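You operate a simulated robot arm through the tools that you are given. There is no shell and no other tool. Be economical: measure what you need, move in short steps, check, and stop when the job is done.

The job below is to be done with a simulated robot arm. You get a single attempt, and the scene is never put back.

## Task
Take the yellow brush and leave it in the grey bin. Fetch the can from the shelf of the long blue stand and set it in the black crate. Put the stepped block from the top of the long steel bench on top of the holder on the top of the long steel bench. Open the purple box lid. Any order will do.

Only the result counts: the job must be done as asked and must still hold three seconds after the hand-in. Knocking over, shifting, dropping, spilling or breaking anything else fails it. Lids that push on must go on centred and level and be pressed home; caps that screw on are set level and turned clockwise until they are tight.

## Robot
A 7-joint arm with a fingered hand on a trunk, on a base that drives. Base frame: it is fixed to the floor where the robot stands at the start and does not move with it; the origin is under the middle of the robot, x ahead of it, y to its left, z up; the surface under the hand at the start is at about z = 780. Readings come in mm, rad, newtons and seconds.
With the tool pointing down near the work surface it reaches from about 340 to 700 mm from the robot's upright axis, wherever it stands. Its first joint turns from -1.204 to 3.002 rad. Places, roughly: black crate (36x27x13 cm) [-2500, 2900, 800]; can [-5000, 2500, 250]; grey bin (34x17x10 cm) [800, 400, 800]; holder [-6750, 3000, 750]; purple box lid [-4000, 0, 800]; stepped block (3x3x3 cm) [-7400, 2900, 800]; yellow brush (4x3x11 cm) [500, 100, 800]. Payload 3.4 kg.
The tool frame sits at the grasp point between the pads (the TCP): z along the fingers, y along the line on which they close. The tips reach 25 mm beyond it. The gripper opens to 88 mm. The gripper's body begins 29 mm behind the TCP. The gripper is a hand of 5 fingers: y runs from the thumb to the fingers, the wrist lies at [-13, -97, -162] in the tool frame, and closing takes about 1.5 s.
Orientation is told as [roll, pitch, yaw] about the base's x, y, z axes, in that order, counted from this pose: with the fingers straight down and the wrist toward the robot, the tool's x, y and z point along [0, 1, 0], [1, 0, 0] and [0, 0, -1] of the base frame.

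## Interface
- The arm moves only by the tool play_rows. Its argument "targets" is a list of rows, each an object of numbers (a shift or turn left out is 0, a gripper value left out holds the last): "x", "y", "z": the shift along the tool's x, y, z in m; "rx", "ry", "rz": the turn, a rotation vector about the tool's x, y, z in rad; "grip": the gripper command, from -1 (fully open) to 1 (shut), values between in proportion. In form: [{"x": .., "y": .., "z": .., "rx": .., "ry": .., "rz": .., "grip": ..}, ...]. A call has 1 to 8 rows; each row is the pose to reach, as a shift and turn from the pose commanded when the call began, along the tool's axes at that moment. A row lasts 0.2 s, in which the tool goes at most 50 mm and 0.15 rad; a call with a longer step from one row to the next is refused whole, and so is a gripper value outside its range. Where a pose cannot be reached the arm comes as near as it can. A force on the tool above 40 N (or 10 N above the force at the start of the call, whichever is more), or a blocked arm, ends the call early, and 0.2 s more pass. The fingers move at their own pace (about 153 mm/s each) and stop on an object; they squeeze with about 25 N. The grip force told is the motor's: it shows also when the fingers shut on nothing. Time passes only in rows, and 0.2 s behind the last, so rows that repeat a pose let the fingers close. The reply holds the time, the measured pose of the TCP, the force on the tool along the base axes, the opening and the grip force, in the units named above and with some noise, with the torque about the TCP (base axes, N m) and any sound that the robot's microphone picked up.
- Cameras (640 x 400 px; columns grow to the right, rows downward): "scene" is now at [130.9, 37.5, 1325.6]; the picture's right is [0.41, -0.91, 0.00], its down [-0.45, -0.20, -0.87] and it looks along [0.79, 0.36, -0.49] (base axes); focal length 272 px, centre (320, 200). "wrist" rides on the gripper at [59, -79, -105] in the tool frame; the picture's right is [-0.73, 0.32, -0.61], its down [-0.62, -0.68, 0.38] and it looks along [-0.29, 0.66, 0.70] (tool axes); focal length 234 px, centre (320, 200). There is no depth. A picture from a camera that has moved, and an enlarged one, comes with that camera's place and axes in the base frame and with its lens.
- grab_frame(camera): a new picture of that camera. No time passes.
- slide_trunk(by): slides the trunk up (or, below 0, down) by that many mm; the arm and the scene camera ride with it, the base frame stays. It gives what a move gives, with no picture.
- roll_base(legs): drives the robot by 1 to 6 legs, each [ahead, left, turn to the left] in mm, mm and rad, along the robot's own axes; the way and the turn of a leg run together, so that a leg with both is an arc; at most 1500 mm and 3.142 rad a leg. The arm and the cameras ride along, it lands a little off, and it stops where it bumps. It gives what a move gives.
- set_grasp(shape): the hand has 5 fingers and takes this shape, open, in about a second: jaw (thumb against the fingers, like two jaws); tri (thumb and two fingers); tip (a fingertip pinch); poke (one finger out to press); point (the index stretched); flat (the hand flat); cup (the hand cupped); fist (a fist). The gripper value then closes the fingers along that shape, each until it touches; the sizes above hold for jaw. It gives what a move gives, with no picture.
- pan_tilt(pan, tilt): turns the head with the scene camera to pan (to the left, within 1.501 rad either way) and tilt (down, from -0.506 to 1.204), counted from straight ahead of the robot. It gives what a move gives.
- inspect(camera, box): a new picture of the part [left, top, right, bottom] of that camera's present view, enlarged. No time passes.
- job_done(): hands the job in; it is judged then, once.

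Go step by step. Nothing tells you exact positions but the pictures and the camera data: compare them with the known pose of the tool, close in by small moves and look again before you grip or let go. The budget is 165 turns and 128 pictures, counting those below and the enlarged ones. Unless the task says otherwise, let go and move clear before handing in, and close with one line.

The tools are called by a JSON object that holds its "api" and its "payload". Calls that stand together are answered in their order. play_rows: Moves the arm, as the interface text tells. Its arguments: {"type":"object","properties":{"targets":{"type":"array"}},"required":["targets"]} The other tools are called the same way: slide_trunk (by) slides the trunk up or down; set_grasp (shape) gives the hand a shape; roll_base (legs) drives the base; pan_tilt (pan, tilt) turns the head that bears the scene camera; grab_frame (camera) takes a picture; inspect (camera, box) takes an enlarged picture of a part of a camera's view; job_done () hands the job in.

At the start:

```text
t: 0.0
ee_pos: [300.6, 145.8, 1201.5]
tool_rot: [0.001, 0.0, 0.0]
force: [-0.1, -0.2, -0.2]
wrist_torque: [-0.01, 0.01, -0.02]
gripper_width: 87.3
finger_force: 0.1
shape: jaw
trunk travel left (down, up): [-575.0, 365.0]
robot x, y, heading: [-1.3, 1.7, -0.004]
head pan, tilt: [0.424, 0.513]
```

scene: 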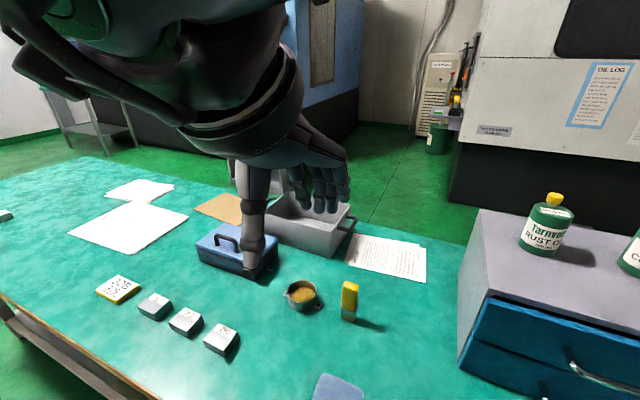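
wrist: 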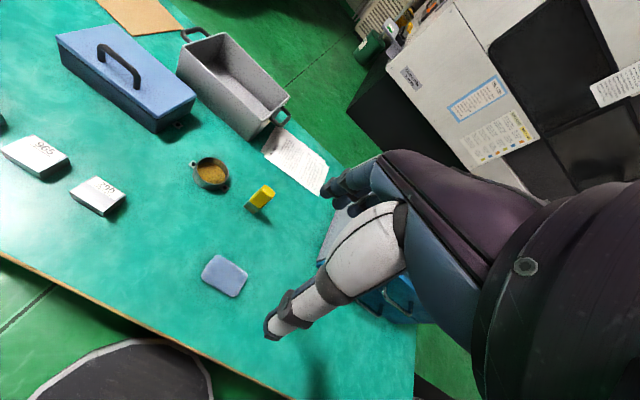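

The brush stands upright at about (530, 150), z 780 to 890. I'll move above it and look again.

{"api": "play_rows", "payload": {"targets": [{"y": 0.033, "z": 0.03, "grip": -1}, {"y": 0.066, "z": 0.06}, {"y": 0.099, "z": 0.09}, {"y": 0.132, "z": 0.12}, {"y": 0.165, "z": 0.15}, {"y": 0.198, "z": 0.18}, {"x": 0.003, "y": 0.229, "z": 0.21}]}}

{"api": "grab_frame", "payload": {"camera": "scene"}}

{"api": "grab_frame", "payload": {"camera": "wrist"}}

```text
t: 1.6
ee_pos: [530.8, 149.6, 990.5]
tool_rot: [0.0, 0.002, 0.001]
force: [0.7, 0.9, 0.3]
wrist_torque: [0.0, 0.03, -0.03]
gripper_width: 87.7
finger_force: 0.2
shape: jaw
trunk travel left (down, up): [-575.0, 365.0]
robot x, y, heading: [-2.8, 1.8, 0.001]
head pan, tilt: [0.424, 0.513]
```

```text
125 pictures are left
camera scene: at [132.1, 37.8, 1325.5], right [0.41, -0.91, 0.0], down [-0.45, -0.2, -0.87], along [0.79, 0.36, -0.49], focal length 272 px, centre (320, 200)
```

scene: 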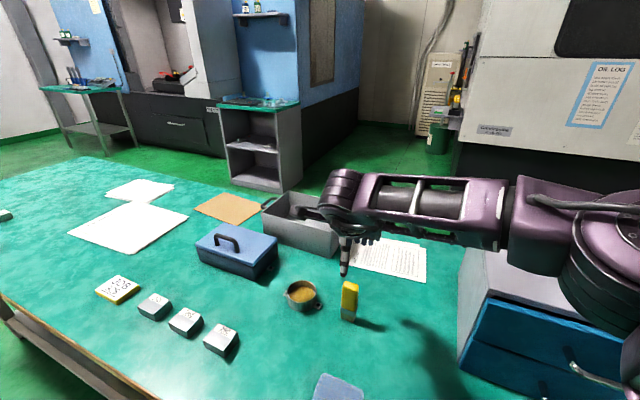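

```text
124 pictures are left
camera wrist: at [452.8, 206.4, 1096.1], right [0.32, -0.73, 0.61], down [-0.68, -0.62, -0.38], along [0.66, -0.29, -0.7], focal length 234 px, centre (320, 200)
```

wrist: 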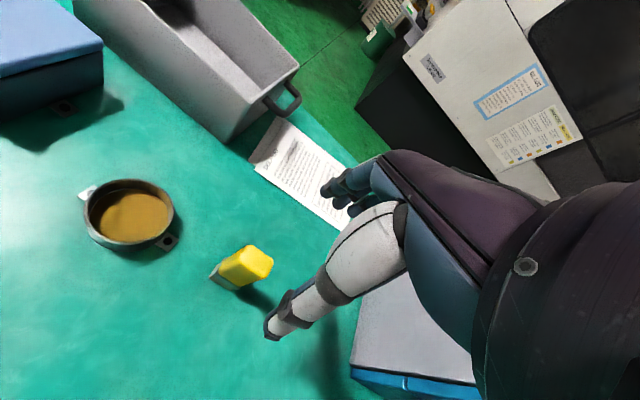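

The brush is right under the hand. I'll descend to z 868 and close.

{"api": "play_rows", "payload": {"targets": [{"z": 0.045}, {"z": 0.09}, {"z": 0.122}]}}

{"api": "grab_frame", "payload": {"camera": "wrist"}}

{"api": "inspect", "payload": {"camera": "scene", "box": [260, 220, 420, 340]}}

```text
t: 2.4
ee_pos: [531.1, 149.6, 868.6]
tool_rot: [0.003, -0.001, 0.001]
force: [0.6, 0.1, -0.1]
wrist_torque: [0.01, 0.02, -0.01]
gripper_width: 87.7
finger_force: 0.0
shape: jaw
trunk travel left (down, up): [-575.0, 365.0]
robot x, y, heading: [-0.9, -1.7, -0.0]
head pan, tilt: [0.424, 0.513]
```

```text
123 pictures are left
camera wrist: at [452.6, 206.6, 974.7], right [0.32, -0.73, 0.61], down [-0.68, -0.62, -0.38], along [0.66, -0.29, -0.7], focal length 234 px, centre (320, 200)
```

wrist: 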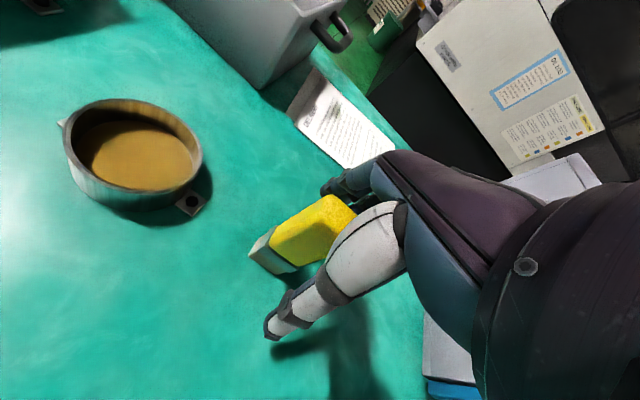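

```text
3.33 times, centred on (340, 280) of scene
camera zoom: at [131.5, 37.6, 1325.6], right [0.41, -0.91, 0.0], down [-0.45, -0.2, -0.87], along [0.79, 0.36, -0.49], focal length 908 px, centre (253, -67)
```

zoom: 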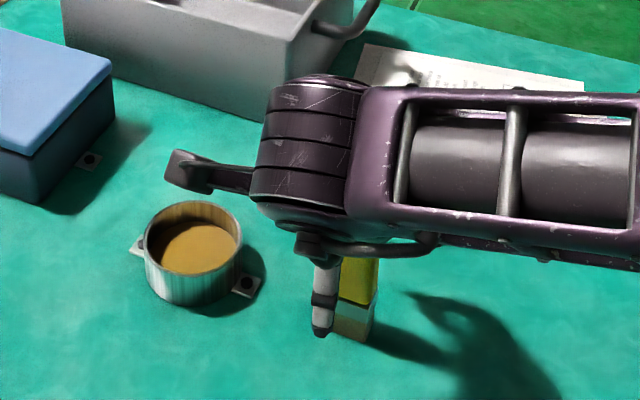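

The brush lies between thumb and fingers, so I'll close on it and lift.

{"api": "play_rows", "payload": {"targets": [{"grip": 1}, {"grip": 1}, {"grip": 1}, {"grip": 1}, {"grip": 1}, {"grip": 1}, {"grip": 1}, {"grip": 1}]}}

{"api": "play_rows", "payload": {"targets": [{"z": -0.03}, {"z": -0.07}, {"z": -0.11}, {"z": -0.15}, {"z": -0.19}, {"z": -0.22}]}}

{"api": "grab_frame", "payload": {"camera": "wrist"}}

{"api": "grab_frame", "payload": {"camera": "scene"}}

```text
t: 4.2
ee_pos: [531.0, 148.2, 869.4]
tool_rot: [0.002, 0.0, 0.0]
force: [0.4, 1.3, 0.4]
wrist_torque: [-0.03, -0.05, -0.01]
gripper_width: 17.3
finger_force: 25.1
shape: jaw
trunk travel left (down, up): [-575.0, 365.0]
robot x, y, heading: [1.2, 0.9, -0.001]
head pan, tilt: [0.424, 0.513]
```

```text
t: 5.6
ee_pos: [529.7, 150.2, 1088.0]
tool_rot: [0.0, 0.0, 0.0]
force: [0.3, 0.4, -0.5]
wrist_torque: [0.01, 0.01, 0.01]
gripper_width: 17.2
finger_force: 25.6
shape: jaw
trunk travel left (down, up): [-575.0, 365.0]
robot x, y, heading: [0.9, -1.2, -0.0]
head pan, tilt: [0.424, 0.513]
```

```text
121 pictures are left
camera wrist: at [450.7, 207.4, 1194.1], right [0.32, -0.73, 0.61], down [-0.68, -0.62, -0.38], along [0.66, -0.29, -0.7], focal length 234 px, centre (320, 200)
```

wrist: 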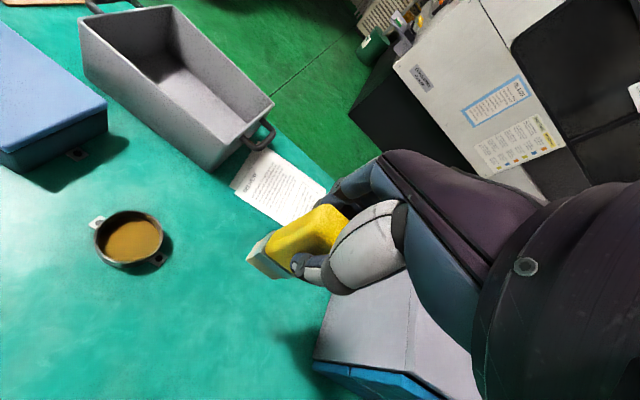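

```text
120 pictures are left
camera scene: at [130.4, 37.9, 1325.6], right [0.41, -0.91, 0.0], down [-0.45, -0.2, -0.87], along [0.79, 0.36, -0.49], focal length 272 px, centre (320, 200)
```

scene: 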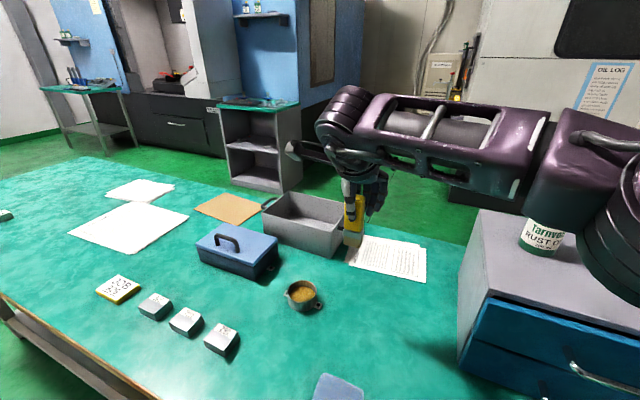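

The brush is held and the bin centres near (790, 375), rim at z 880. I'll look down to see how close the base can get to the table.

{"api": "pan_tilt", "payload": {"pan": 0.3, "tilt": 1.2}}

{"api": "grab_frame", "payload": {"camera": "scene"}}

```text
t: 6.7
ee_pos: [529.7, 149.4, 1088.8]
tool_rot: [0.0, -0.002, 0.003]
force: [-0.2, -0.4, -0.4]
wrist_torque: [-0.01, 0.02, 0.01]
gripper_width: 16.9
finger_force: 25.1
shape: jaw
trunk travel left (down, up): [-575.0, 365.0]
robot x, y, heading: [-1.5, -0.6, 0.003]
head pan, tilt: [0.3, 1.201]
```

```text
119 pictures are left
camera scene: at [101.9, 16.8, 1273.2], right [0.3, -0.96, 0.0], down [-0.89, -0.28, -0.36], along [0.35, 0.11, -0.93], focal length 272 px, centre (320, 200)
```

scene: 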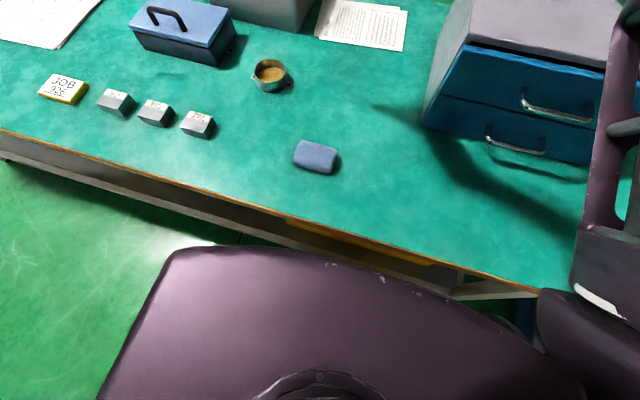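

I'll drive left to line up with the bin, then inch ahead.

{"api": "roll_base", "payload": {"legs": [[0, 225, 0]]}}

{"api": "roll_base", "payload": {"legs": [[40, 0, 0]]}}

{"api": "pan_tilt", "payload": {"pan": 0.0, "tilt": 0.8}}

{"api": "grab_frame", "payload": {"camera": "scene"}}

{"api": "grab_frame", "payload": {"camera": "wrist"}}

```text
t: 8.3
ee_pos: [529.8, 369.5, 1088.2]
tool_rot: [-0.001, 0.0, -0.002]
force: [-0.1, 0.3, -0.9]
wrist_torque: [-0.02, -0.01, 0.0]
gripper_width: 17.1
finger_force: 25.2
shape: jaw
trunk travel left (down, up): [-575.0, 365.0]
robot x, y, heading: [-1.3, 219.6, -0.001]
head pan, tilt: [0.3, 1.201]
```

```text
t: 9.3
ee_pos: [558.6, 368.7, 1086.9]
tool_rot: [0.003, -0.001, 0.0]
force: [0.0, -0.5, -0.6]
wrist_torque: [0.01, 0.02, 0.0]
gripper_width: 17.1
finger_force: 25.5
shape: jaw
trunk travel left (down, up): [-575.0, 365.0]
robot x, y, heading: [26.5, 219.7, -0.001]
head pan, tilt: [0.3, 1.201]
stopped in leg 1: the robot was blocked; the commanded pose is now the measured one
```

```text
t: 10.2
ee_pos: [557.7, 368.5, 1089.2]
tool_rot: [0.002, 0.0, 0.001]
force: [0.2, -0.1, -0.7]
wrist_torque: [0.06, -0.02, 0.02]
gripper_width: 17.1
finger_force: 24.6
shape: jaw
trunk travel left (down, up): [-575.0, 365.0]
robot x, y, heading: [27.5, 221.2, 0.001]
head pan, tilt: [0.0, 0.799]
```

```text
118 pictures are left
camera scene: at [156.6, 220.6, 1300.8], right [0.0, -1.0, 0.0], down [-0.72, 0.0, -0.7], along [0.7, 0.0, -0.72], focal length 272 px, centre (320, 200)
```

scene: 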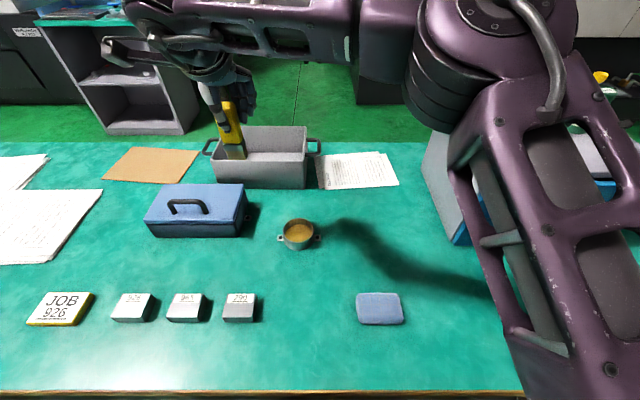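

```text
117 pictures are left
camera wrist: at [479.5, 426.9, 1193.3], right [0.32, -0.73, 0.61], down [-0.68, -0.62, -0.38], along [0.66, -0.29, -0.7], focal length 234 px, centre (320, 200)
```

wrist: 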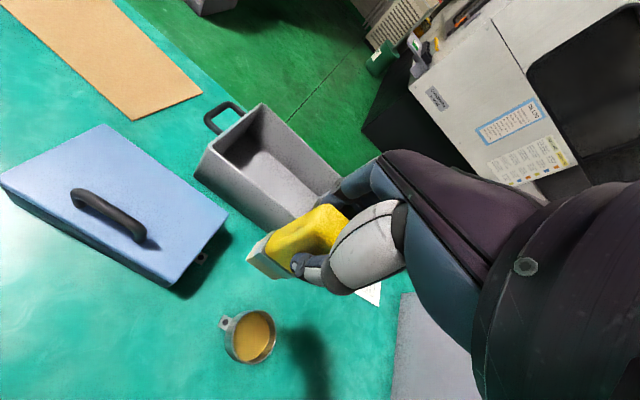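

The base is stopped by the table at x=27. I'll drive left to face the bin and tilt the hand outward to gain reach.

{"api": "roll_base", "payload": {"legs": [[-10, 0, 0], [0, 165, 0]]}}

{"api": "play_rows", "payload": {"targets": [{"x": -0.03, "y": 0.03, "rx": -0.1}, {"x": -0.06, "y": 0.06, "rx": -0.2}, {"x": -0.09, "y": 0.09, "rx": -0.3}, {"x": -0.12, "y": 0.12, "rx": -0.4}, {"x": -0.14, "y": 0.15, "rx": -0.4}, {"x": -0.14, "y": 0.18, "rx": -0.4}, {"x": -0.14, "y": 0.21, "rx": -0.4}]}}

{"api": "grab_frame", "payload": {"camera": "wrist"}}

{"api": "grab_frame", "payload": {"camera": "scene"}}

```text
t: 11.9
ee_pos: [547.4, 532.9, 1088.5]
tool_rot: [0.001, -0.001, 0.002]
force: [0.1, 0.8, -0.7]
wrist_torque: [0.02, 0.02, 0.0]
gripper_width: 16.8
finger_force: 24.6
shape: jaw
trunk travel left (down, up): [-575.0, 365.0]
robot x, y, heading: [16.9, 382.2, 0.001]
head pan, tilt: [0.0, 0.799]
```

```text
t: 13.6
ee_pos: [757.3, 391.7, 1085.5]
tool_rot: [-0.001, -0.4, 0.002]
force: [0.3, -1.0, 0.3]
wrist_torque: [0.0, 0.0, -0.02]
gripper_width: 17.0
finger_force: 24.8
shape: jaw
trunk travel left (down, up): [-575.0, 365.0]
robot x, y, heading: [15.6, 382.4, -0.001]
head pan, tilt: [0.0, 0.799]
```

```text
116 pictures are left
camera wrist: at [645.4, 451.6, 1152.6], right [0.06, -0.73, 0.68], down [-0.48, -0.62, -0.62], along [0.88, -0.29, -0.39], focal length 234 px, centre (320, 200)
```

wrist: 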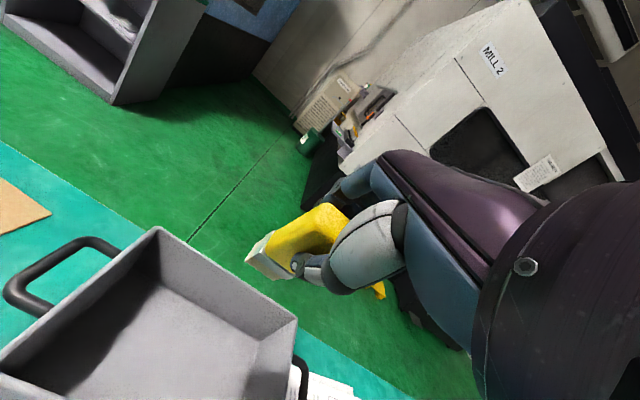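

```text
115 pictures are left
camera scene: at [147.7, 384.5, 1300.8], right [0.0, -1.0, 0.0], down [-0.72, 0.0, -0.7], along [0.7, 0.0, -0.72], focal length 272 px, centre (320, 200)
```

scene: 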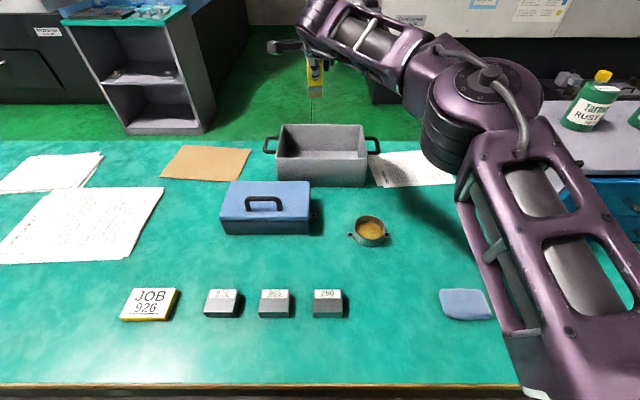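

The hand is over the bin. I'll lower straight down 180 mm.

{"api": "play_rows", "payload": {"targets": [{"z": 0.041, "y": -0.0175}, {"z": 0.083, "y": -0.035}, {"z": 0.124, "y": -0.0525}, {"z": 0.166, "y": -0.07}, {"z": 0.166, "y": -0.07}]}}

{"api": "grab_frame", "payload": {"camera": "wrist"}}

{"api": "inspect", "payload": {"camera": "scene", "box": [240, 60, 400, 200]}}

```text
t: 14.8
ee_pos: [758.8, 394.4, 907.7]
tool_rot: [0.001, -0.4, 0.003]
force: [0.3, 0.3, -1.3]
wrist_torque: [-0.05, 0.02, -0.03]
gripper_width: 16.9
finger_force: 25.3
shape: jaw
trunk travel left (down, up): [-575.0, 365.0]
robot x, y, heading: [14.5, 381.7, -0.001]
head pan, tilt: [0.0, 0.799]
```

```text
114 pictures are left
camera wrist: at [645.9, 452.6, 974.5], right [0.06, -0.73, 0.68], down [-0.48, -0.62, -0.62], along [0.88, -0.29, -0.39], focal length 234 px, centre (320, 200)
```

wrist: 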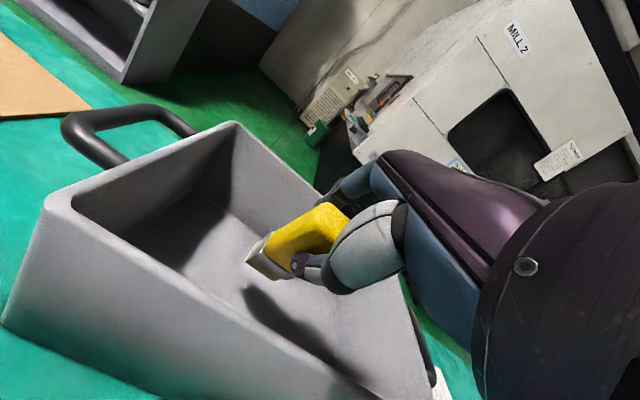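

```text
2.86 times, centred on (320, 130) of scene
camera zoom: at [146.4, 383.6, 1300.9], right [0.0, -1.0, 0.0], down [-0.72, 0.0, -0.7], along [0.7, 0.0, -0.72], focal length 778 px, centre (320, 400)
```

zoom: 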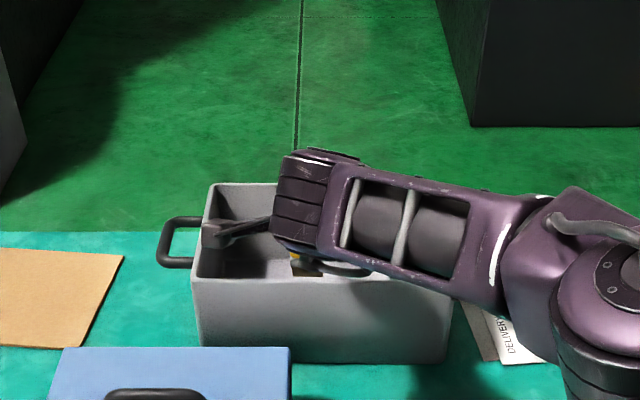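

The brush is inside the bin. I'll lower 15 mm more and release gently, partly opening.

{"api": "play_rows", "payload": {"targets": [{"z": 0.014, "y": -0.006}, {"z": 0.014, "y": -0.006}, {"z": 0.014, "y": -0.006, "grip": 0.1}, {"z": 0.014, "y": -0.006, "grip": 0.1}, {"z": 0.014, "y": -0.006, "grip": 0.1}, {"z": 0.014, "y": -0.006, "grip": 0.1}]}}

{"api": "grab_frame", "payload": {"camera": "wrist"}}

```text
t: 16.1
ee_pos: [758.0, 393.3, 893.3]
tool_rot: [0.002, -0.4, -0.001]
force: [0.5, 0.4, 0.1]
wrist_torque: [-0.02, -0.01, -0.01]
gripper_width: 39.5
finger_force: 0.1
shape: jaw
trunk travel left (down, up): [-575.0, 365.0]
robot x, y, heading: [14.2, 382.4, 0.001]
head pan, tilt: [0.0, 0.799]
```

```text
112 pictures are left
camera wrist: at [644.8, 452.1, 959.6], right [0.06, -0.73, 0.68], down [-0.48, -0.62, -0.62], along [0.88, -0.29, -0.39], focal length 234 px, centre (320, 200)
```

wrist: 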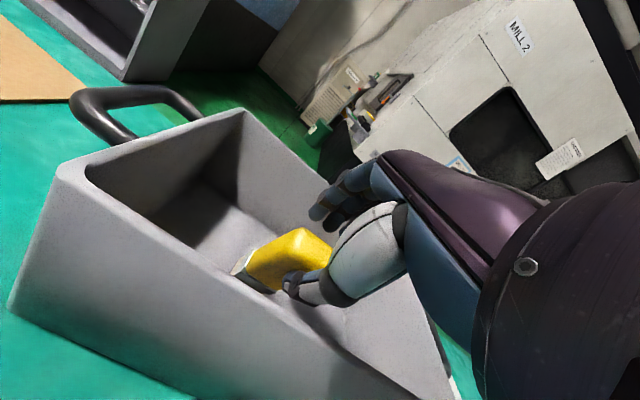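

The brush was released into the bin. I'll raise clear, then bring the arm back upright.

{"api": "play_rows", "payload": {"targets": [{"z": -0.037, "y": 0.0155}, {"z": -0.074, "y": 0.031}, {"z": -0.115, "y": 0.0485}, {"z": -0.156, "y": 0.066}, {"z": -0.193, "y": 0.0815}]}}

{"api": "play_rows", "payload": {"targets": [{"y": -0.044, "z": -0.02, "rx": 0.1}, {"y": -0.088, "z": -0.04, "rx": 0.2}, {"y": -0.132, "z": -0.06, "rx": 0.3}, {"y": -0.176, "z": -0.08, "rx": 0.4}, {"y": -0.22, "z": -0.1, "rx": 0.4}, {"y": -0.264, "z": -0.12, "rx": 0.4}, {"y": -0.308, "z": -0.14, "rx": 0.4}]}}

{"api": "pan_tilt", "payload": {"pan": 0.0, "tilt": 0.5}}

{"api": "grab_frame", "payload": {"camera": "scene"}}

```text
t: 17.4
ee_pos: [757.4, 393.8, 1101.4]
tool_rot: [0.0, -0.399, 0.002]
force: [-0.6, 0.0, 0.2]
wrist_torque: [-0.01, 0.02, 0.05]
gripper_width: 39.5
finger_force: 0.1
shape: jaw
trunk travel left (down, up): [-575.0, 365.0]
robot x, y, heading: [17.3, 381.9, -0.003]
head pan, tilt: [0.0, 0.799]
```

```text
t: 18.9
ee_pos: [416.8, 390.5, 1111.5]
tool_rot: [-0.001, 0.001, -0.001]
force: [0.7, -0.4, -0.1]
wrist_torque: [-0.01, -0.02, -0.02]
gripper_width: 39.7
finger_force: 0.1
shape: jaw
trunk travel left (down, up): [-575.0, 365.0]
robot x, y, heading: [15.6, 384.3, -0.002]
head pan, tilt: [0.0, 0.799]
```

```text
t: 19.8
ee_pos: [418.0, 391.0, 1111.0]
tool_rot: [0.0, 0.001, 0.001]
force: [-0.1, -0.7, -0.4]
wrist_torque: [0.01, -0.02, 0.04]
gripper_width: 39.6
finger_force: 0.0
shape: jaw
trunk travel left (down, up): [-575.0, 365.0]
robot x, y, heading: [17.8, 381.6, 0.003]
head pan, tilt: [0.0, 0.499]
```

```text
111 pictures are left
camera scene: at [156.9, 383.6, 1326.8], right [0.0, -1.0, 0.0], down [-0.48, 0.0, -0.88], along [0.88, 0.0, -0.48], focal length 272 px, centre (320, 200)
```

scene: 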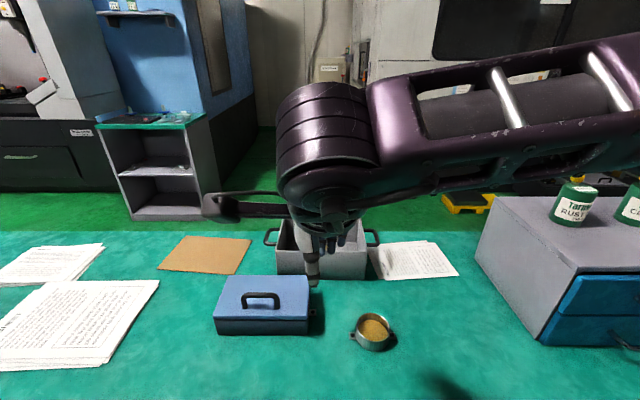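

The brush is in the bin. I'll back away from the table and turn left to look at the room behind.

{"api": "roll_base", "payload": {"legs": [[-400, 0, 0], [0, 0, 1.571]]}}

{"api": "pan_tilt", "payload": {"pan": 0.5, "tilt": 0.25}}

{"api": "grab_frame", "payload": {"camera": "scene"}}

{"api": "pan_tilt", "payload": {"pan": 1.4, "tilt": 0.25}}

{"api": "grab_frame", "payload": {"camera": "scene"}}

```text
t: 26.1
ee_pos: [-390.9, 784.3, 1110.7]
tool_rot: [0.002, -0.001, 1.577]
force: [0.0, 0.5, 0.7]
wrist_torque: [-0.03, 0.0, 0.02]
gripper_width: 39.6
finger_force: 0.1
shape: jaw
trunk travel left (down, up): [-575.0, 365.0]
robot x, y, heading: [-381.0, 381.7, 1.576]
head pan, tilt: [0.0, 0.499]
```

```text
t: 27.0
ee_pos: [-390.9, 784.5, 1112.0]
tool_rot: [0.001, 0.0, 1.576]
force: [-0.9, -0.9, -0.5]
wrist_torque: [0.0, 0.0, -0.02]
gripper_width: 39.4
finger_force: 0.1
shape: jaw
trunk travel left (down, up): [-575.0, 365.0]
robot x, y, heading: [-379.9, 378.8, 1.578]
head pan, tilt: [0.499, 0.25]
```

```text
110 pictures are left
camera scene: at [-428.3, 515.8, 1350.0], right [0.88, 0.48, 0.0], down [0.12, -0.22, -0.97], along [-0.47, 0.85, -0.25], focal length 272 px, centre (320, 200)
```

scene: 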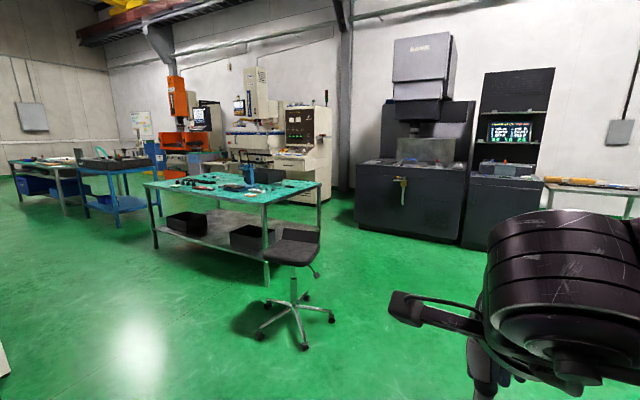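

```text
t: 28.2
ee_pos: [-391.5, 785.0, 1112.0]
tool_rot: [0.001, 0.001, 1.575]
force: [-0.4, 0.6, 0.9]
wrist_torque: [0.03, -0.02, 0.03]
gripper_width: 39.7
finger_force: 0.1
shape: jaw
trunk travel left (down, up): [-575.0, 365.0]
robot x, y, heading: [-380.5, 386.9, 1.582]
head pan, tilt: [1.4, 0.25]
```

```text
109 pictures are left
camera scene: at [-475.4, 449.5, 1350.0], right [0.17, 0.99, 0.0], down [0.24, -0.04, -0.97], along [-0.96, 0.16, -0.25], focal length 272 px, centre (320, 200)
```

scene: 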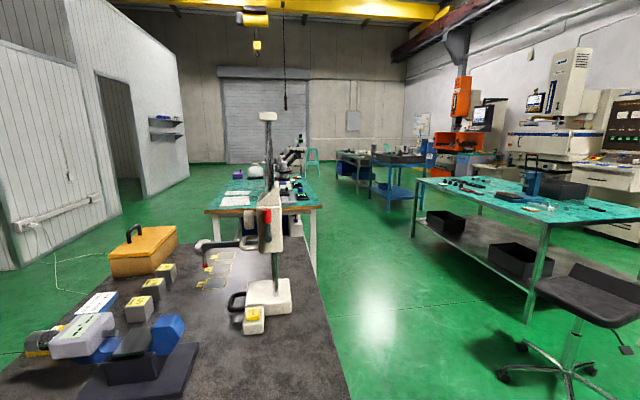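

I can see the room: a corridor (y about 800–2200) runs between the benches towards −x. I'll drive into it and toward the blue stand.

{"api": "roll_base", "payload": {"legs": [[760, 0, 0], [0, 0, 1.56], [1300, 0, 0], [700, -300, 0]]}}

{"api": "pan_tilt", "payload": {"pan": -0.3, "tilt": 0.3}}

{"api": "grab_frame", "payload": {"camera": "scene"}}

{"api": "pan_tilt", "payload": {"pan": 0.9, "tilt": 0.4}}

{"api": "grab_frame", "payload": {"camera": "scene"}}

{"api": "pan_tilt", "payload": {"pan": -1.3, "tilt": 0.4}}

{"api": "grab_frame", "payload": {"camera": "scene"}}

```text
t: 45.9
ee_pos: [-2759.8, 1504.9, 1111.8]
tool_rot: [0.001, 0.001, 3.11]
force: [0.1, 0.2, -0.4]
wrist_torque: [-0.02, 0.0, 0.02]
gripper_width: 39.4
finger_force: 0.1
shape: jaw
trunk travel left (down, up): [-575.0, 365.0]
robot x, y, heading: [-2362.2, 1495.1, 3.11]
head pan, tilt: [1.4, 0.25]
```

```text
t: 47.7
ee_pos: [-2759.6, 1504.5, 1111.7]
tool_rot: [0.001, 0.001, 3.11]
force: [0.3, -0.2, 0.3]
wrist_torque: [-0.03, 0.01, -0.01]
gripper_width: 39.6
finger_force: 0.1
shape: jaw
trunk travel left (down, up): [-575.0, 365.0]
robot x, y, heading: [-2358.1, 1501.6, 3.114]
head pan, tilt: [-0.3, 0.3]
```

```text
108 pictures are left
camera scene: at [-2498.0, 1531.6, 1345.3], right [0.33, 0.95, 0.0], down [0.28, -0.1, -0.96], along [-0.9, 0.31, -0.3], focal length 272 px, centre (320, 200)
```

scene: 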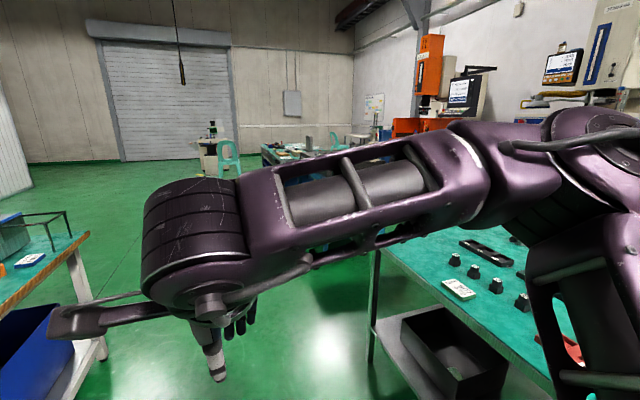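

```text
t: 49.1
ee_pos: [-2759.0, 1505.2, 1111.6]
tool_rot: [0.002, 0.0, 3.11]
force: [0.8, -0.1, -0.3]
wrist_torque: [0.0, 0.03, 0.05]
gripper_width: 39.6
finger_force: 0.1
shape: jaw
trunk travel left (down, up): [-575.0, 365.0]
robot x, y, heading: [-2357.9, 1496.4, 3.108]
head pan, tilt: [0.901, 0.4]
```

```text
107 pictures are left
camera scene: at [-2469.6, 1430.6, 1336.0], right [-0.76, 0.65, 0.0], down [0.25, 0.3, -0.92], along [-0.6, -0.7, -0.39], focal length 272 px, centre (320, 200)
```

scene: 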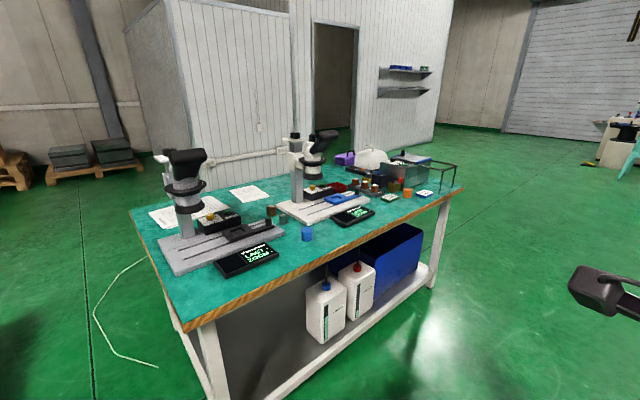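

```text
t: 51.1
ee_pos: [-2757.7, 1504.6, 1111.0]
tool_rot: [0.002, 0.001, 3.11]
force: [0.1, 0.2, -0.3]
wrist_torque: [0.02, -0.01, 0.02]
gripper_width: 39.6
finger_force: 0.0
shape: jaw
trunk travel left (down, up): [-575.0, 365.0]
robot x, y, heading: [-2358.4, 1495.7, 3.109]
head pan, tilt: [-1.3, 0.4]
```

```text
106 pictures are left
camera scene: at [-2431.6, 1591.2, 1336.0], right [0.97, 0.24, 0.0], down [0.09, -0.38, -0.92], along [-0.22, 0.89, -0.39], focal length 272 px, centre (320, 200)
```

scene: 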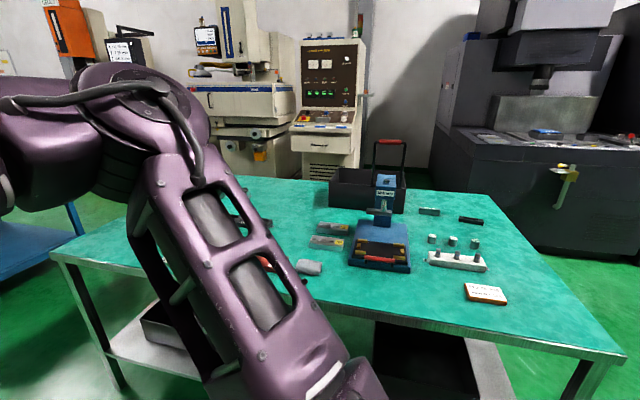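

The corridor is clear. The black crate sits at the far side of the teal table, which looks reachable from its back side. I'll drive on and look at the blue stand.

{"api": "roll_base", "payload": {"legs": [[1450, 0, 0], [0, 0, -1.2]]}}

{"api": "pan_tilt", "payload": {"pan": 0.6, "tilt": 0.4}}

{"api": "grab_frame", "payload": {"camera": "scene"}}

{"api": "pan_tilt", "payload": {"pan": -0.5, "tilt": 0.4}}

{"api": "grab_frame", "payload": {"camera": "scene"}}

```text
t: 61.4
ee_pos: [-3949.5, 1906.8, 1112.3]
tool_rot: [0.001, 0.0, 1.91]
force: [0.4, 1.5, -0.7]
wrist_torque: [0.0, -0.01, -0.03]
gripper_width: 39.6
finger_force: 0.0
shape: jaw
trunk travel left (down, up): [-575.0, 365.0]
robot x, y, heading: [-3809.4, 1532.2, 1.906]
head pan, tilt: [-1.3, 0.4]
```

```text
t: 63.3
ee_pos: [-3949.0, 1907.9, 1111.6]
tool_rot: [0.002, -0.001, 1.911]
force: [-0.2, 0.4, -0.2]
wrist_torque: [0.02, -0.03, 0.0]
gripper_width: 39.5
finger_force: 0.1
shape: jaw
trunk travel left (down, up): [-575.0, 365.0]
robot x, y, heading: [-3807.2, 1530.0, 1.911]
head pan, tilt: [0.6, 0.4]
```

```text
105 pictures are left
camera scene: at [-3901.7, 1633.9, 1336.0], right [0.59, 0.81, 0.0], down [0.31, -0.23, -0.92], along [-0.74, 0.55, -0.39], focal length 272 px, centre (320, 200)
```

scene: 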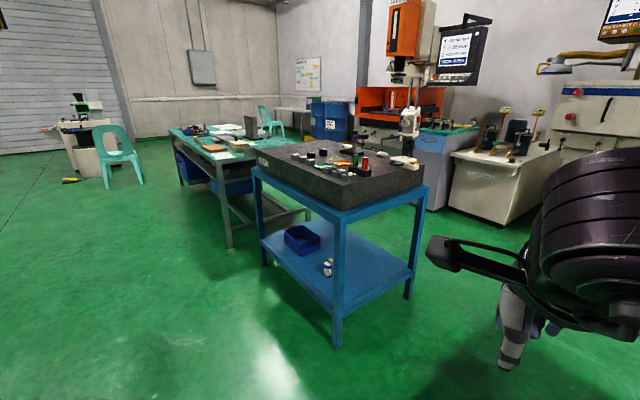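

```text
t: 64.6
ee_pos: [-3948.7, 1907.5, 1111.6]
tool_rot: [0.002, 0.0, 1.909]
force: [-0.1, 0.6, -0.1]
wrist_torque: [0.02, 0.01, 0.01]
gripper_width: 39.4
finger_force: 0.0
shape: jaw
trunk travel left (down, up): [-575.0, 365.0]
robot x, y, heading: [-3805.9, 1530.6, 1.908]
head pan, tilt: [-0.499, 0.4]
```

```text
104 pictures are left
camera scene: at [-3812.2, 1670.5, 1336.0], right [0.99, -0.16, 0.0], down [-0.06, -0.38, -0.92], along [0.15, 0.91, -0.39], focal length 272 px, centre (320, 200)
```

scene: 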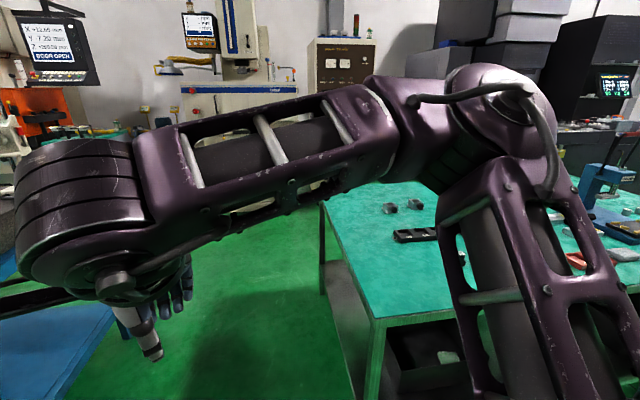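

The can stands on the low blue shelf at about (-4960, 2484), z 250. I'll drive in front of the stand facing it, lower the trunk, and look at the can.

{"api": "roll_base", "payload": {"legs": [[0, 0, -0.337], [50, 1150, 0]]}}

{"api": "slide_trunk", "payload": {"by": -450}}

{"api": "pan_tilt", "payload": {"pan": 0.3, "tilt": 0.4}}

{"api": "grab_frame", "payload": {"camera": "scene"}}

{"api": "grab_frame", "payload": {"camera": "wrist"}}

```text
t: 71.5
ee_pos: [-4960.7, 1985.0, 1112.5]
tool_rot: [0.001, 0.001, 1.564]
force: [0.0, -0.6, -0.2]
wrist_torque: [-0.01, 0.0, 0.04]
gripper_width: 39.4
finger_force: 0.1
shape: jaw
trunk travel left (down, up): [-575.0, 365.0]
robot x, y, heading: [-4959.0, 1581.3, 1.563]
head pan, tilt: [-0.499, 0.4]
```

```text
refused: -450 is not a number from -400 to 400
```

```text
t: 72.6
ee_pos: [-4961.5, 1984.5, 1111.3]
tool_rot: [0.002, 0.0, 1.566]
force: [0.2, -0.4, 0.6]
wrist_torque: [0.0, 0.02, 0.0]
gripper_width: 39.4
finger_force: 0.2
shape: jaw
trunk travel left (down, up): [-575.0, 365.0]
robot x, y, heading: [-4955.5, 1581.5, 1.561]
head pan, tilt: [0.3, 0.4]
```

```text
103 pictures are left
camera scene: at [-4984.2, 1721.9, 1336.0], right [0.96, 0.29, 0.0], down [0.11, -0.37, -0.92], along [-0.27, 0.88, -0.39], focal length 272 px, centre (320, 200)
```

scene: 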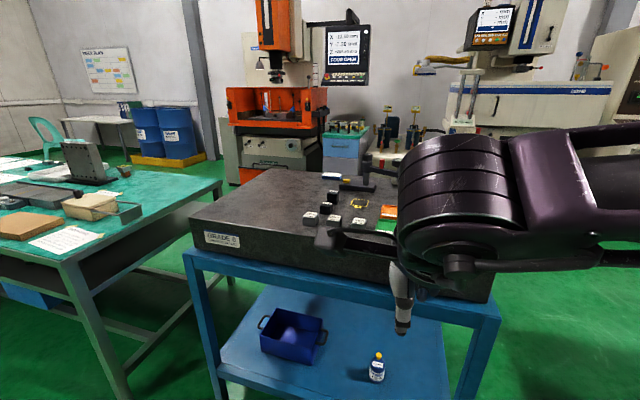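

```text
102 pictures are left
camera wrist: at [-5019.6, 1904.8, 1216.8], right [0.73, 0.32, 0.61], down [0.62, -0.68, -0.38], along [0.29, 0.66, -0.7], focal length 234 px, centre (320, 200)
```

wrist: 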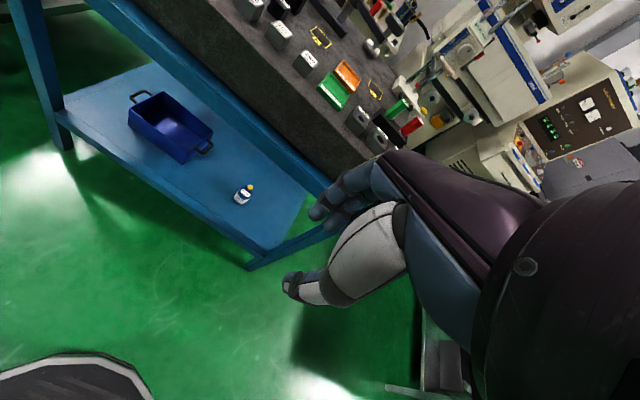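

The can is a small bottle-like can with a yellow cap. The underside of the stand's top is about z 780, so the hand fits beneath. I'll lower the trunk.

{"api": "slide_trunk", "payload": {"by": -400}}

{"api": "slide_trunk", "payload": {"by": -140}}

{"api": "play_rows", "payload": {"targets": [{"z": 0.04, "grip": -0.1}, {"z": 0.08}, {"z": 0.12}, {"z": 0.15}]}}

{"api": "grab_frame", "payload": {"camera": "scene"}}

{"api": "grab_frame", "payload": {"camera": "wrist"}}

```text
t: 76.5
ee_pos: [-4960.9, 1983.7, 712.3]
tool_rot: [0.002, -0.001, 1.565]
force: [0.0, -0.4, 0.3]
wrist_torque: [0.0, -0.06, 0.02]
gripper_width: 39.6
finger_force: 0.0
shape: jaw
trunk travel left (down, up): [-175.0, 765.0]
robot x, y, heading: [-4954.4, 1585.3, 1.564]
head pan, tilt: [0.3, 0.4]
```

```text
t: 78.1
ee_pos: [-4962.2, 1984.9, 571.7]
tool_rot: [0.001, 0.001, 1.566]
force: [0.0, 0.5, -0.1]
wrist_torque: [-0.01, -0.01, -0.01]
gripper_width: 39.5
finger_force: 0.2
shape: jaw
trunk travel left (down, up): [-35.0, 905.0]
robot x, y, heading: [-4952.9, 1579.5, 1.563]
head pan, tilt: [0.3, 0.4]
```

```text
t: 79.1
ee_pos: [-4962.5, 1985.3, 420.4]
tool_rot: [0.002, 0.0, 1.566]
force: [-0.6, -0.1, -0.5]
wrist_torque: [0.04, 0.0, 0.01]
gripper_width: 48.1
finger_force: 0.0
shape: jaw
trunk travel left (down, up): [-35.0, 905.0]
robot x, y, heading: [-4955.5, 1583.3, 1.567]
head pan, tilt: [0.3, 0.4]
```

```text
101 pictures are left
camera scene: at [-4984.4, 1721.8, 796.1], right [0.96, 0.29, 0.0], down [0.11, -0.37, -0.92], along [-0.27, 0.88, -0.39], focal length 272 px, centre (320, 200)
```

scene: 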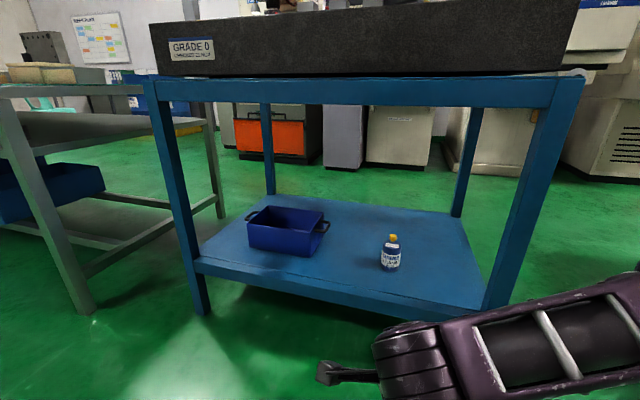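

```text
100 pictures are left
camera wrist: at [-5020.5, 1906.6, 526.4], right [0.73, 0.32, 0.61], down [0.62, -0.68, -0.38], along [0.29, 0.66, -0.7], focal length 234 px, centre (320, 200)
```

wrist: 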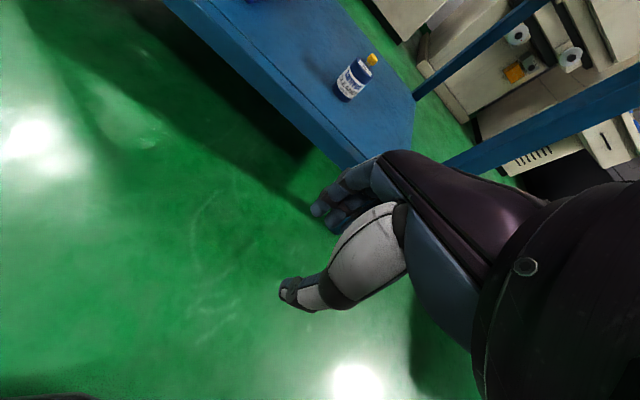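

I need details of the can's shape, so I'll zoom in.

{"api": "inspect", "payload": {"camera": "scene", "box": [350, 215, 430, 295]}}

{"api": "inspect", "payload": {"camera": "wrist", "box": [310, 40, 400, 110]}}

```text
5.00 times, centred on (390, 255) of scene
camera zoom: at [-4984.4, 1721.8, 796.1], right [0.96, 0.29, 0.0], down [0.11, -0.37, -0.92], along [-0.27, 0.88, -0.39], focal length 1361 px, centre (-30, -75)
```

zoom: 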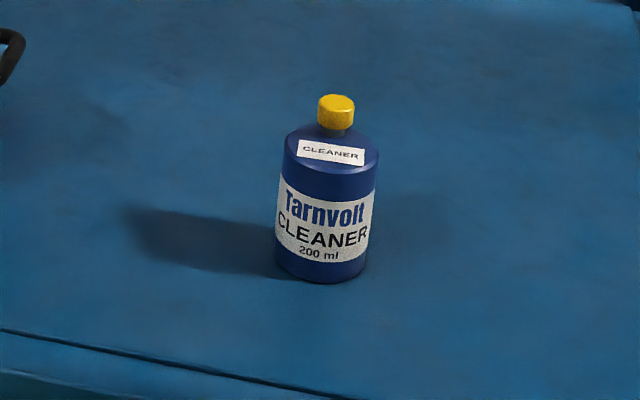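

```text
5.71 times, centred on (355, 75) of wrist
camera zoom: at [-5020.5, 1906.6, 526.4], right [0.73, 0.32, 0.61], down [0.62, -0.68, -0.38], along [0.29, 0.66, -0.7], focal length 1338 px, centre (120, 914)
```

zoom: 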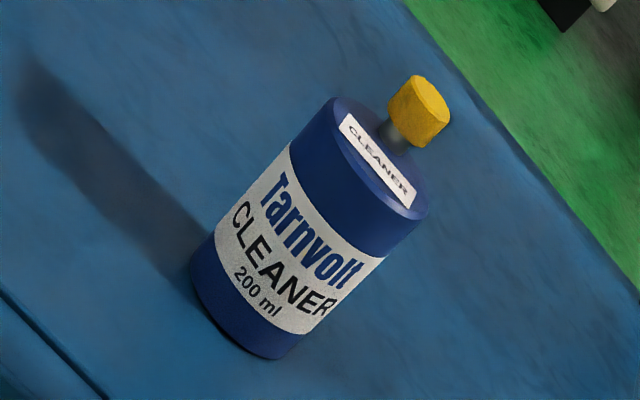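

The can is about 60 mm wide with its body top near z 340 and cap top near 367. I'll move the base left and ahead so the arm comes in more straight, keeping clear of the stand's right leg.

{"api": "roll_base", "payload": {"legs": [[0, 160, 0], [260, 0, 0]]}}

{"api": "play_rows", "payload": {"targets": [{"x": -0.045, "grip": -1}, {"x": -0.09}, {"x": -0.13}, {"x": -0.15}]}}

{"api": "pan_tilt", "payload": {"pan": -0.2, "tilt": 0.5}}

{"api": "grab_frame", "payload": {"camera": "scene"}}

{"api": "grab_frame", "payload": {"camera": "wrist"}}

```text
t: 82.0
ee_pos: [-5120.1, 2239.7, 421.9]
tool_rot: [0.0, 0.0, 1.562]
force: [-0.2, 0.0, 1.1]
wrist_torque: [-0.02, 0.01, 0.0]
gripper_width: 48.1
finger_force: 0.0
shape: jaw
trunk travel left (down, up): [-35.0, 905.0]
robot x, y, heading: [-5116.0, 1836.0, 1.556]
head pan, tilt: [0.3, 0.4]
```

```text
t: 83.0
ee_pos: [-4968.0, 2237.5, 419.6]
tool_rot: [-0.001, 0.001, 1.565]
force: [0.0, 0.4, 0.1]
wrist_torque: [0.0, 0.0, -0.01]
gripper_width: 87.9
finger_force: 0.0
shape: jaw
trunk travel left (down, up): [-35.0, 905.0]
robot x, y, heading: [-5112.6, 1833.3, 1.559]
head pan, tilt: [0.3, 0.4]
```

```text
t: 83.9
ee_pos: [-4969.0, 2237.7, 419.8]
tool_rot: [0.002, 0.001, 1.562]
force: [-0.2, 0.0, -0.2]
wrist_torque: [0.0, 0.05, 0.01]
gripper_width: 88.0
finger_force: 0.0
shape: jaw
trunk travel left (down, up): [-35.0, 905.0]
robot x, y, heading: [-5114.5, 1837.4, 1.555]
head pan, tilt: [-0.201, 0.499]
```

```text
97 pictures are left
camera scene: at [-5096.5, 1975.6, 786.9], right [0.98, -0.21, 0.0], down [-0.1, -0.47, -0.88], along [0.18, 0.86, -0.48], focal length 272 px, centre (320, 200)
```

scene: 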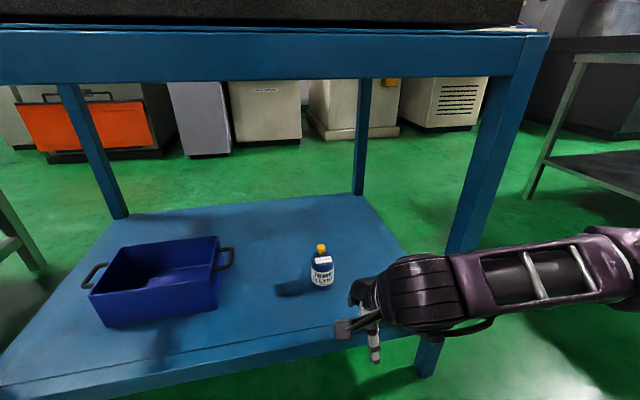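

```text
96 pictures are left
camera wrist: at [-5026.9, 2159.2, 525.6], right [0.73, 0.32, 0.61], down [0.62, -0.69, -0.38], along [0.29, 0.65, -0.7], focal length 234 px, centre (320, 200)
```

wrist: 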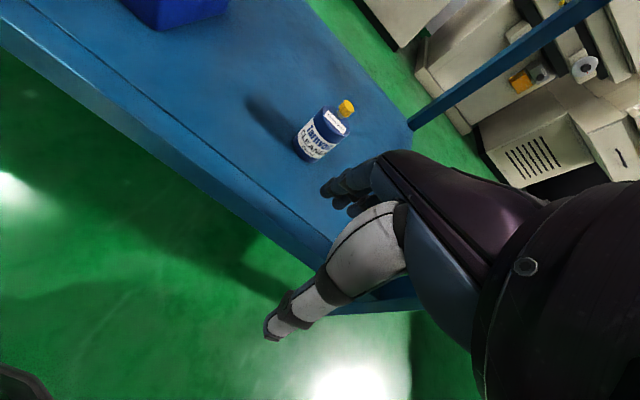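

The forearm would meet the stand's right leg coming in like this. I'll turn the robot right by 0.6 rad and shift left so the forearm points back-right, clear of the leg.

{"api": "roll_base", "payload": {"legs": [[0, 0, -0.6], [0, 248, 0]]}}

{"api": "pan_tilt", "payload": {"pan": -0.1, "tilt": 0.5}}

{"api": "grab_frame", "payload": {"camera": "scene"}}

{"api": "grab_frame", "payload": {"camera": "wrist"}}

```text
t: 87.3
ee_pos: [-4980.9, 2233.0, 420.6]
tool_rot: [0.004, 0.001, 0.98]
force: [-0.5, -0.1, -0.6]
wrist_torque: [-0.01, 0.02, 0.0]
gripper_width: 87.7
finger_force: 0.0
shape: jaw
trunk travel left (down, up): [-35.0, 905.0]
robot x, y, heading: [-5320.9, 1976.0, 0.98]
head pan, tilt: [-0.201, 0.499]
```

```text
t: 88.0
ee_pos: [-4982.0, 2234.0, 421.0]
tool_rot: [0.002, -0.001, 0.981]
force: [0.4, 0.4, -0.8]
wrist_torque: [-0.04, -0.03, 0.03]
gripper_width: 87.7
finger_force: 0.0
shape: jaw
trunk travel left (down, up): [-35.0, 905.0]
robot x, y, heading: [-5326.2, 1979.4, 0.983]
head pan, tilt: [-0.099, 0.499]
```

```text
95 pictures are left
camera scene: at [-5240.6, 2089.6, 786.9], right [0.77, -0.64, 0.0], down [-0.31, -0.37, -0.88], along [0.56, 0.68, -0.48], focal length 272 px, centre (320, 200)
```

scene: 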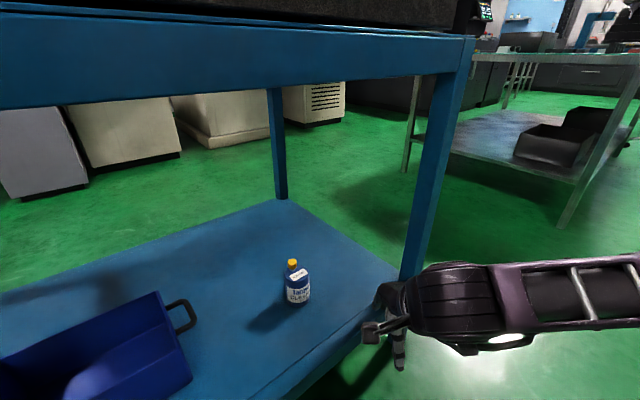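

```text
94 pictures are left
camera wrist: at [-5074.0, 2200.0, 525.6], right [0.78, -0.14, 0.61], down [0.14, -0.91, -0.38], along [0.61, 0.39, -0.7], focal length 234 px, centre (320, 200)
```

wrist: 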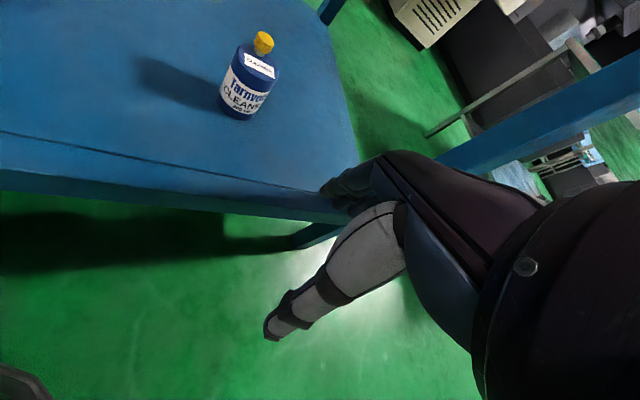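

The can is at about (-4986, 2475). I'll raise the hand slightly and bring it above the can under the stand top.

{"api": "play_rows", "payload": {"targets": [{"x": 0.025, "z": -0.03}, {"x": 0.055, "y": 0.03, "z": -0.035}, {"x": 0.08, "y": 0.07, "z": -0.035}, {"x": 0.105, "y": 0.11, "z": -0.035}, {"x": 0.125, "y": 0.15, "z": -0.035}, {"x": 0.138, "y": 0.19, "z": -0.035}, {"x": 0.138, "y": 0.198, "z": -0.035}]}}

{"api": "grab_frame", "payload": {"camera": "scene"}}

{"api": "grab_frame", "payload": {"camera": "wrist"}}

```text
t: 89.6
ee_pos: [-4985.2, 2473.8, 454.3]
tool_rot: [0.0, 0.0, 0.982]
force: [-0.7, 0.3, -0.1]
wrist_torque: [0.04, -0.02, 0.0]
gripper_width: 87.8
finger_force: 0.0
shape: jaw
trunk travel left (down, up): [-35.0, 905.0]
robot x, y, heading: [-5323.7, 1977.6, 0.98]
head pan, tilt: [-0.099, 0.499]
```

```text
93 pictures are left
camera scene: at [-5240.6, 2089.6, 786.9], right [0.77, -0.64, 0.0], down [-0.3, -0.37, -0.88], along [0.56, 0.68, -0.48], focal length 272 px, centre (320, 200)
```

scene: 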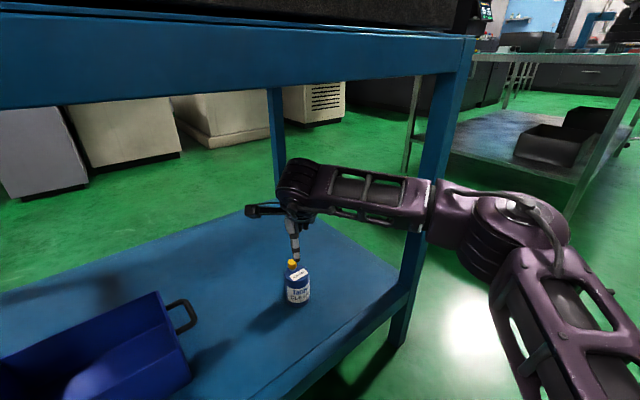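

```text
92 pictures are left
camera wrist: at [-5077.6, 2440.1, 560.1], right [0.78, -0.14, 0.61], down [0.14, -0.91, -0.38], along [0.61, 0.39, -0.7], focal length 234 px, centre (320, 200)
```

wrist: 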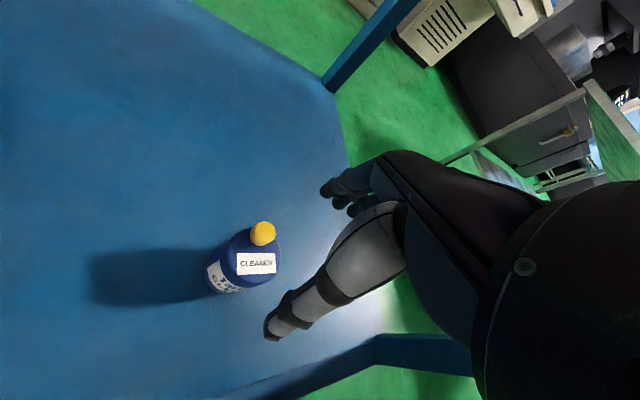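

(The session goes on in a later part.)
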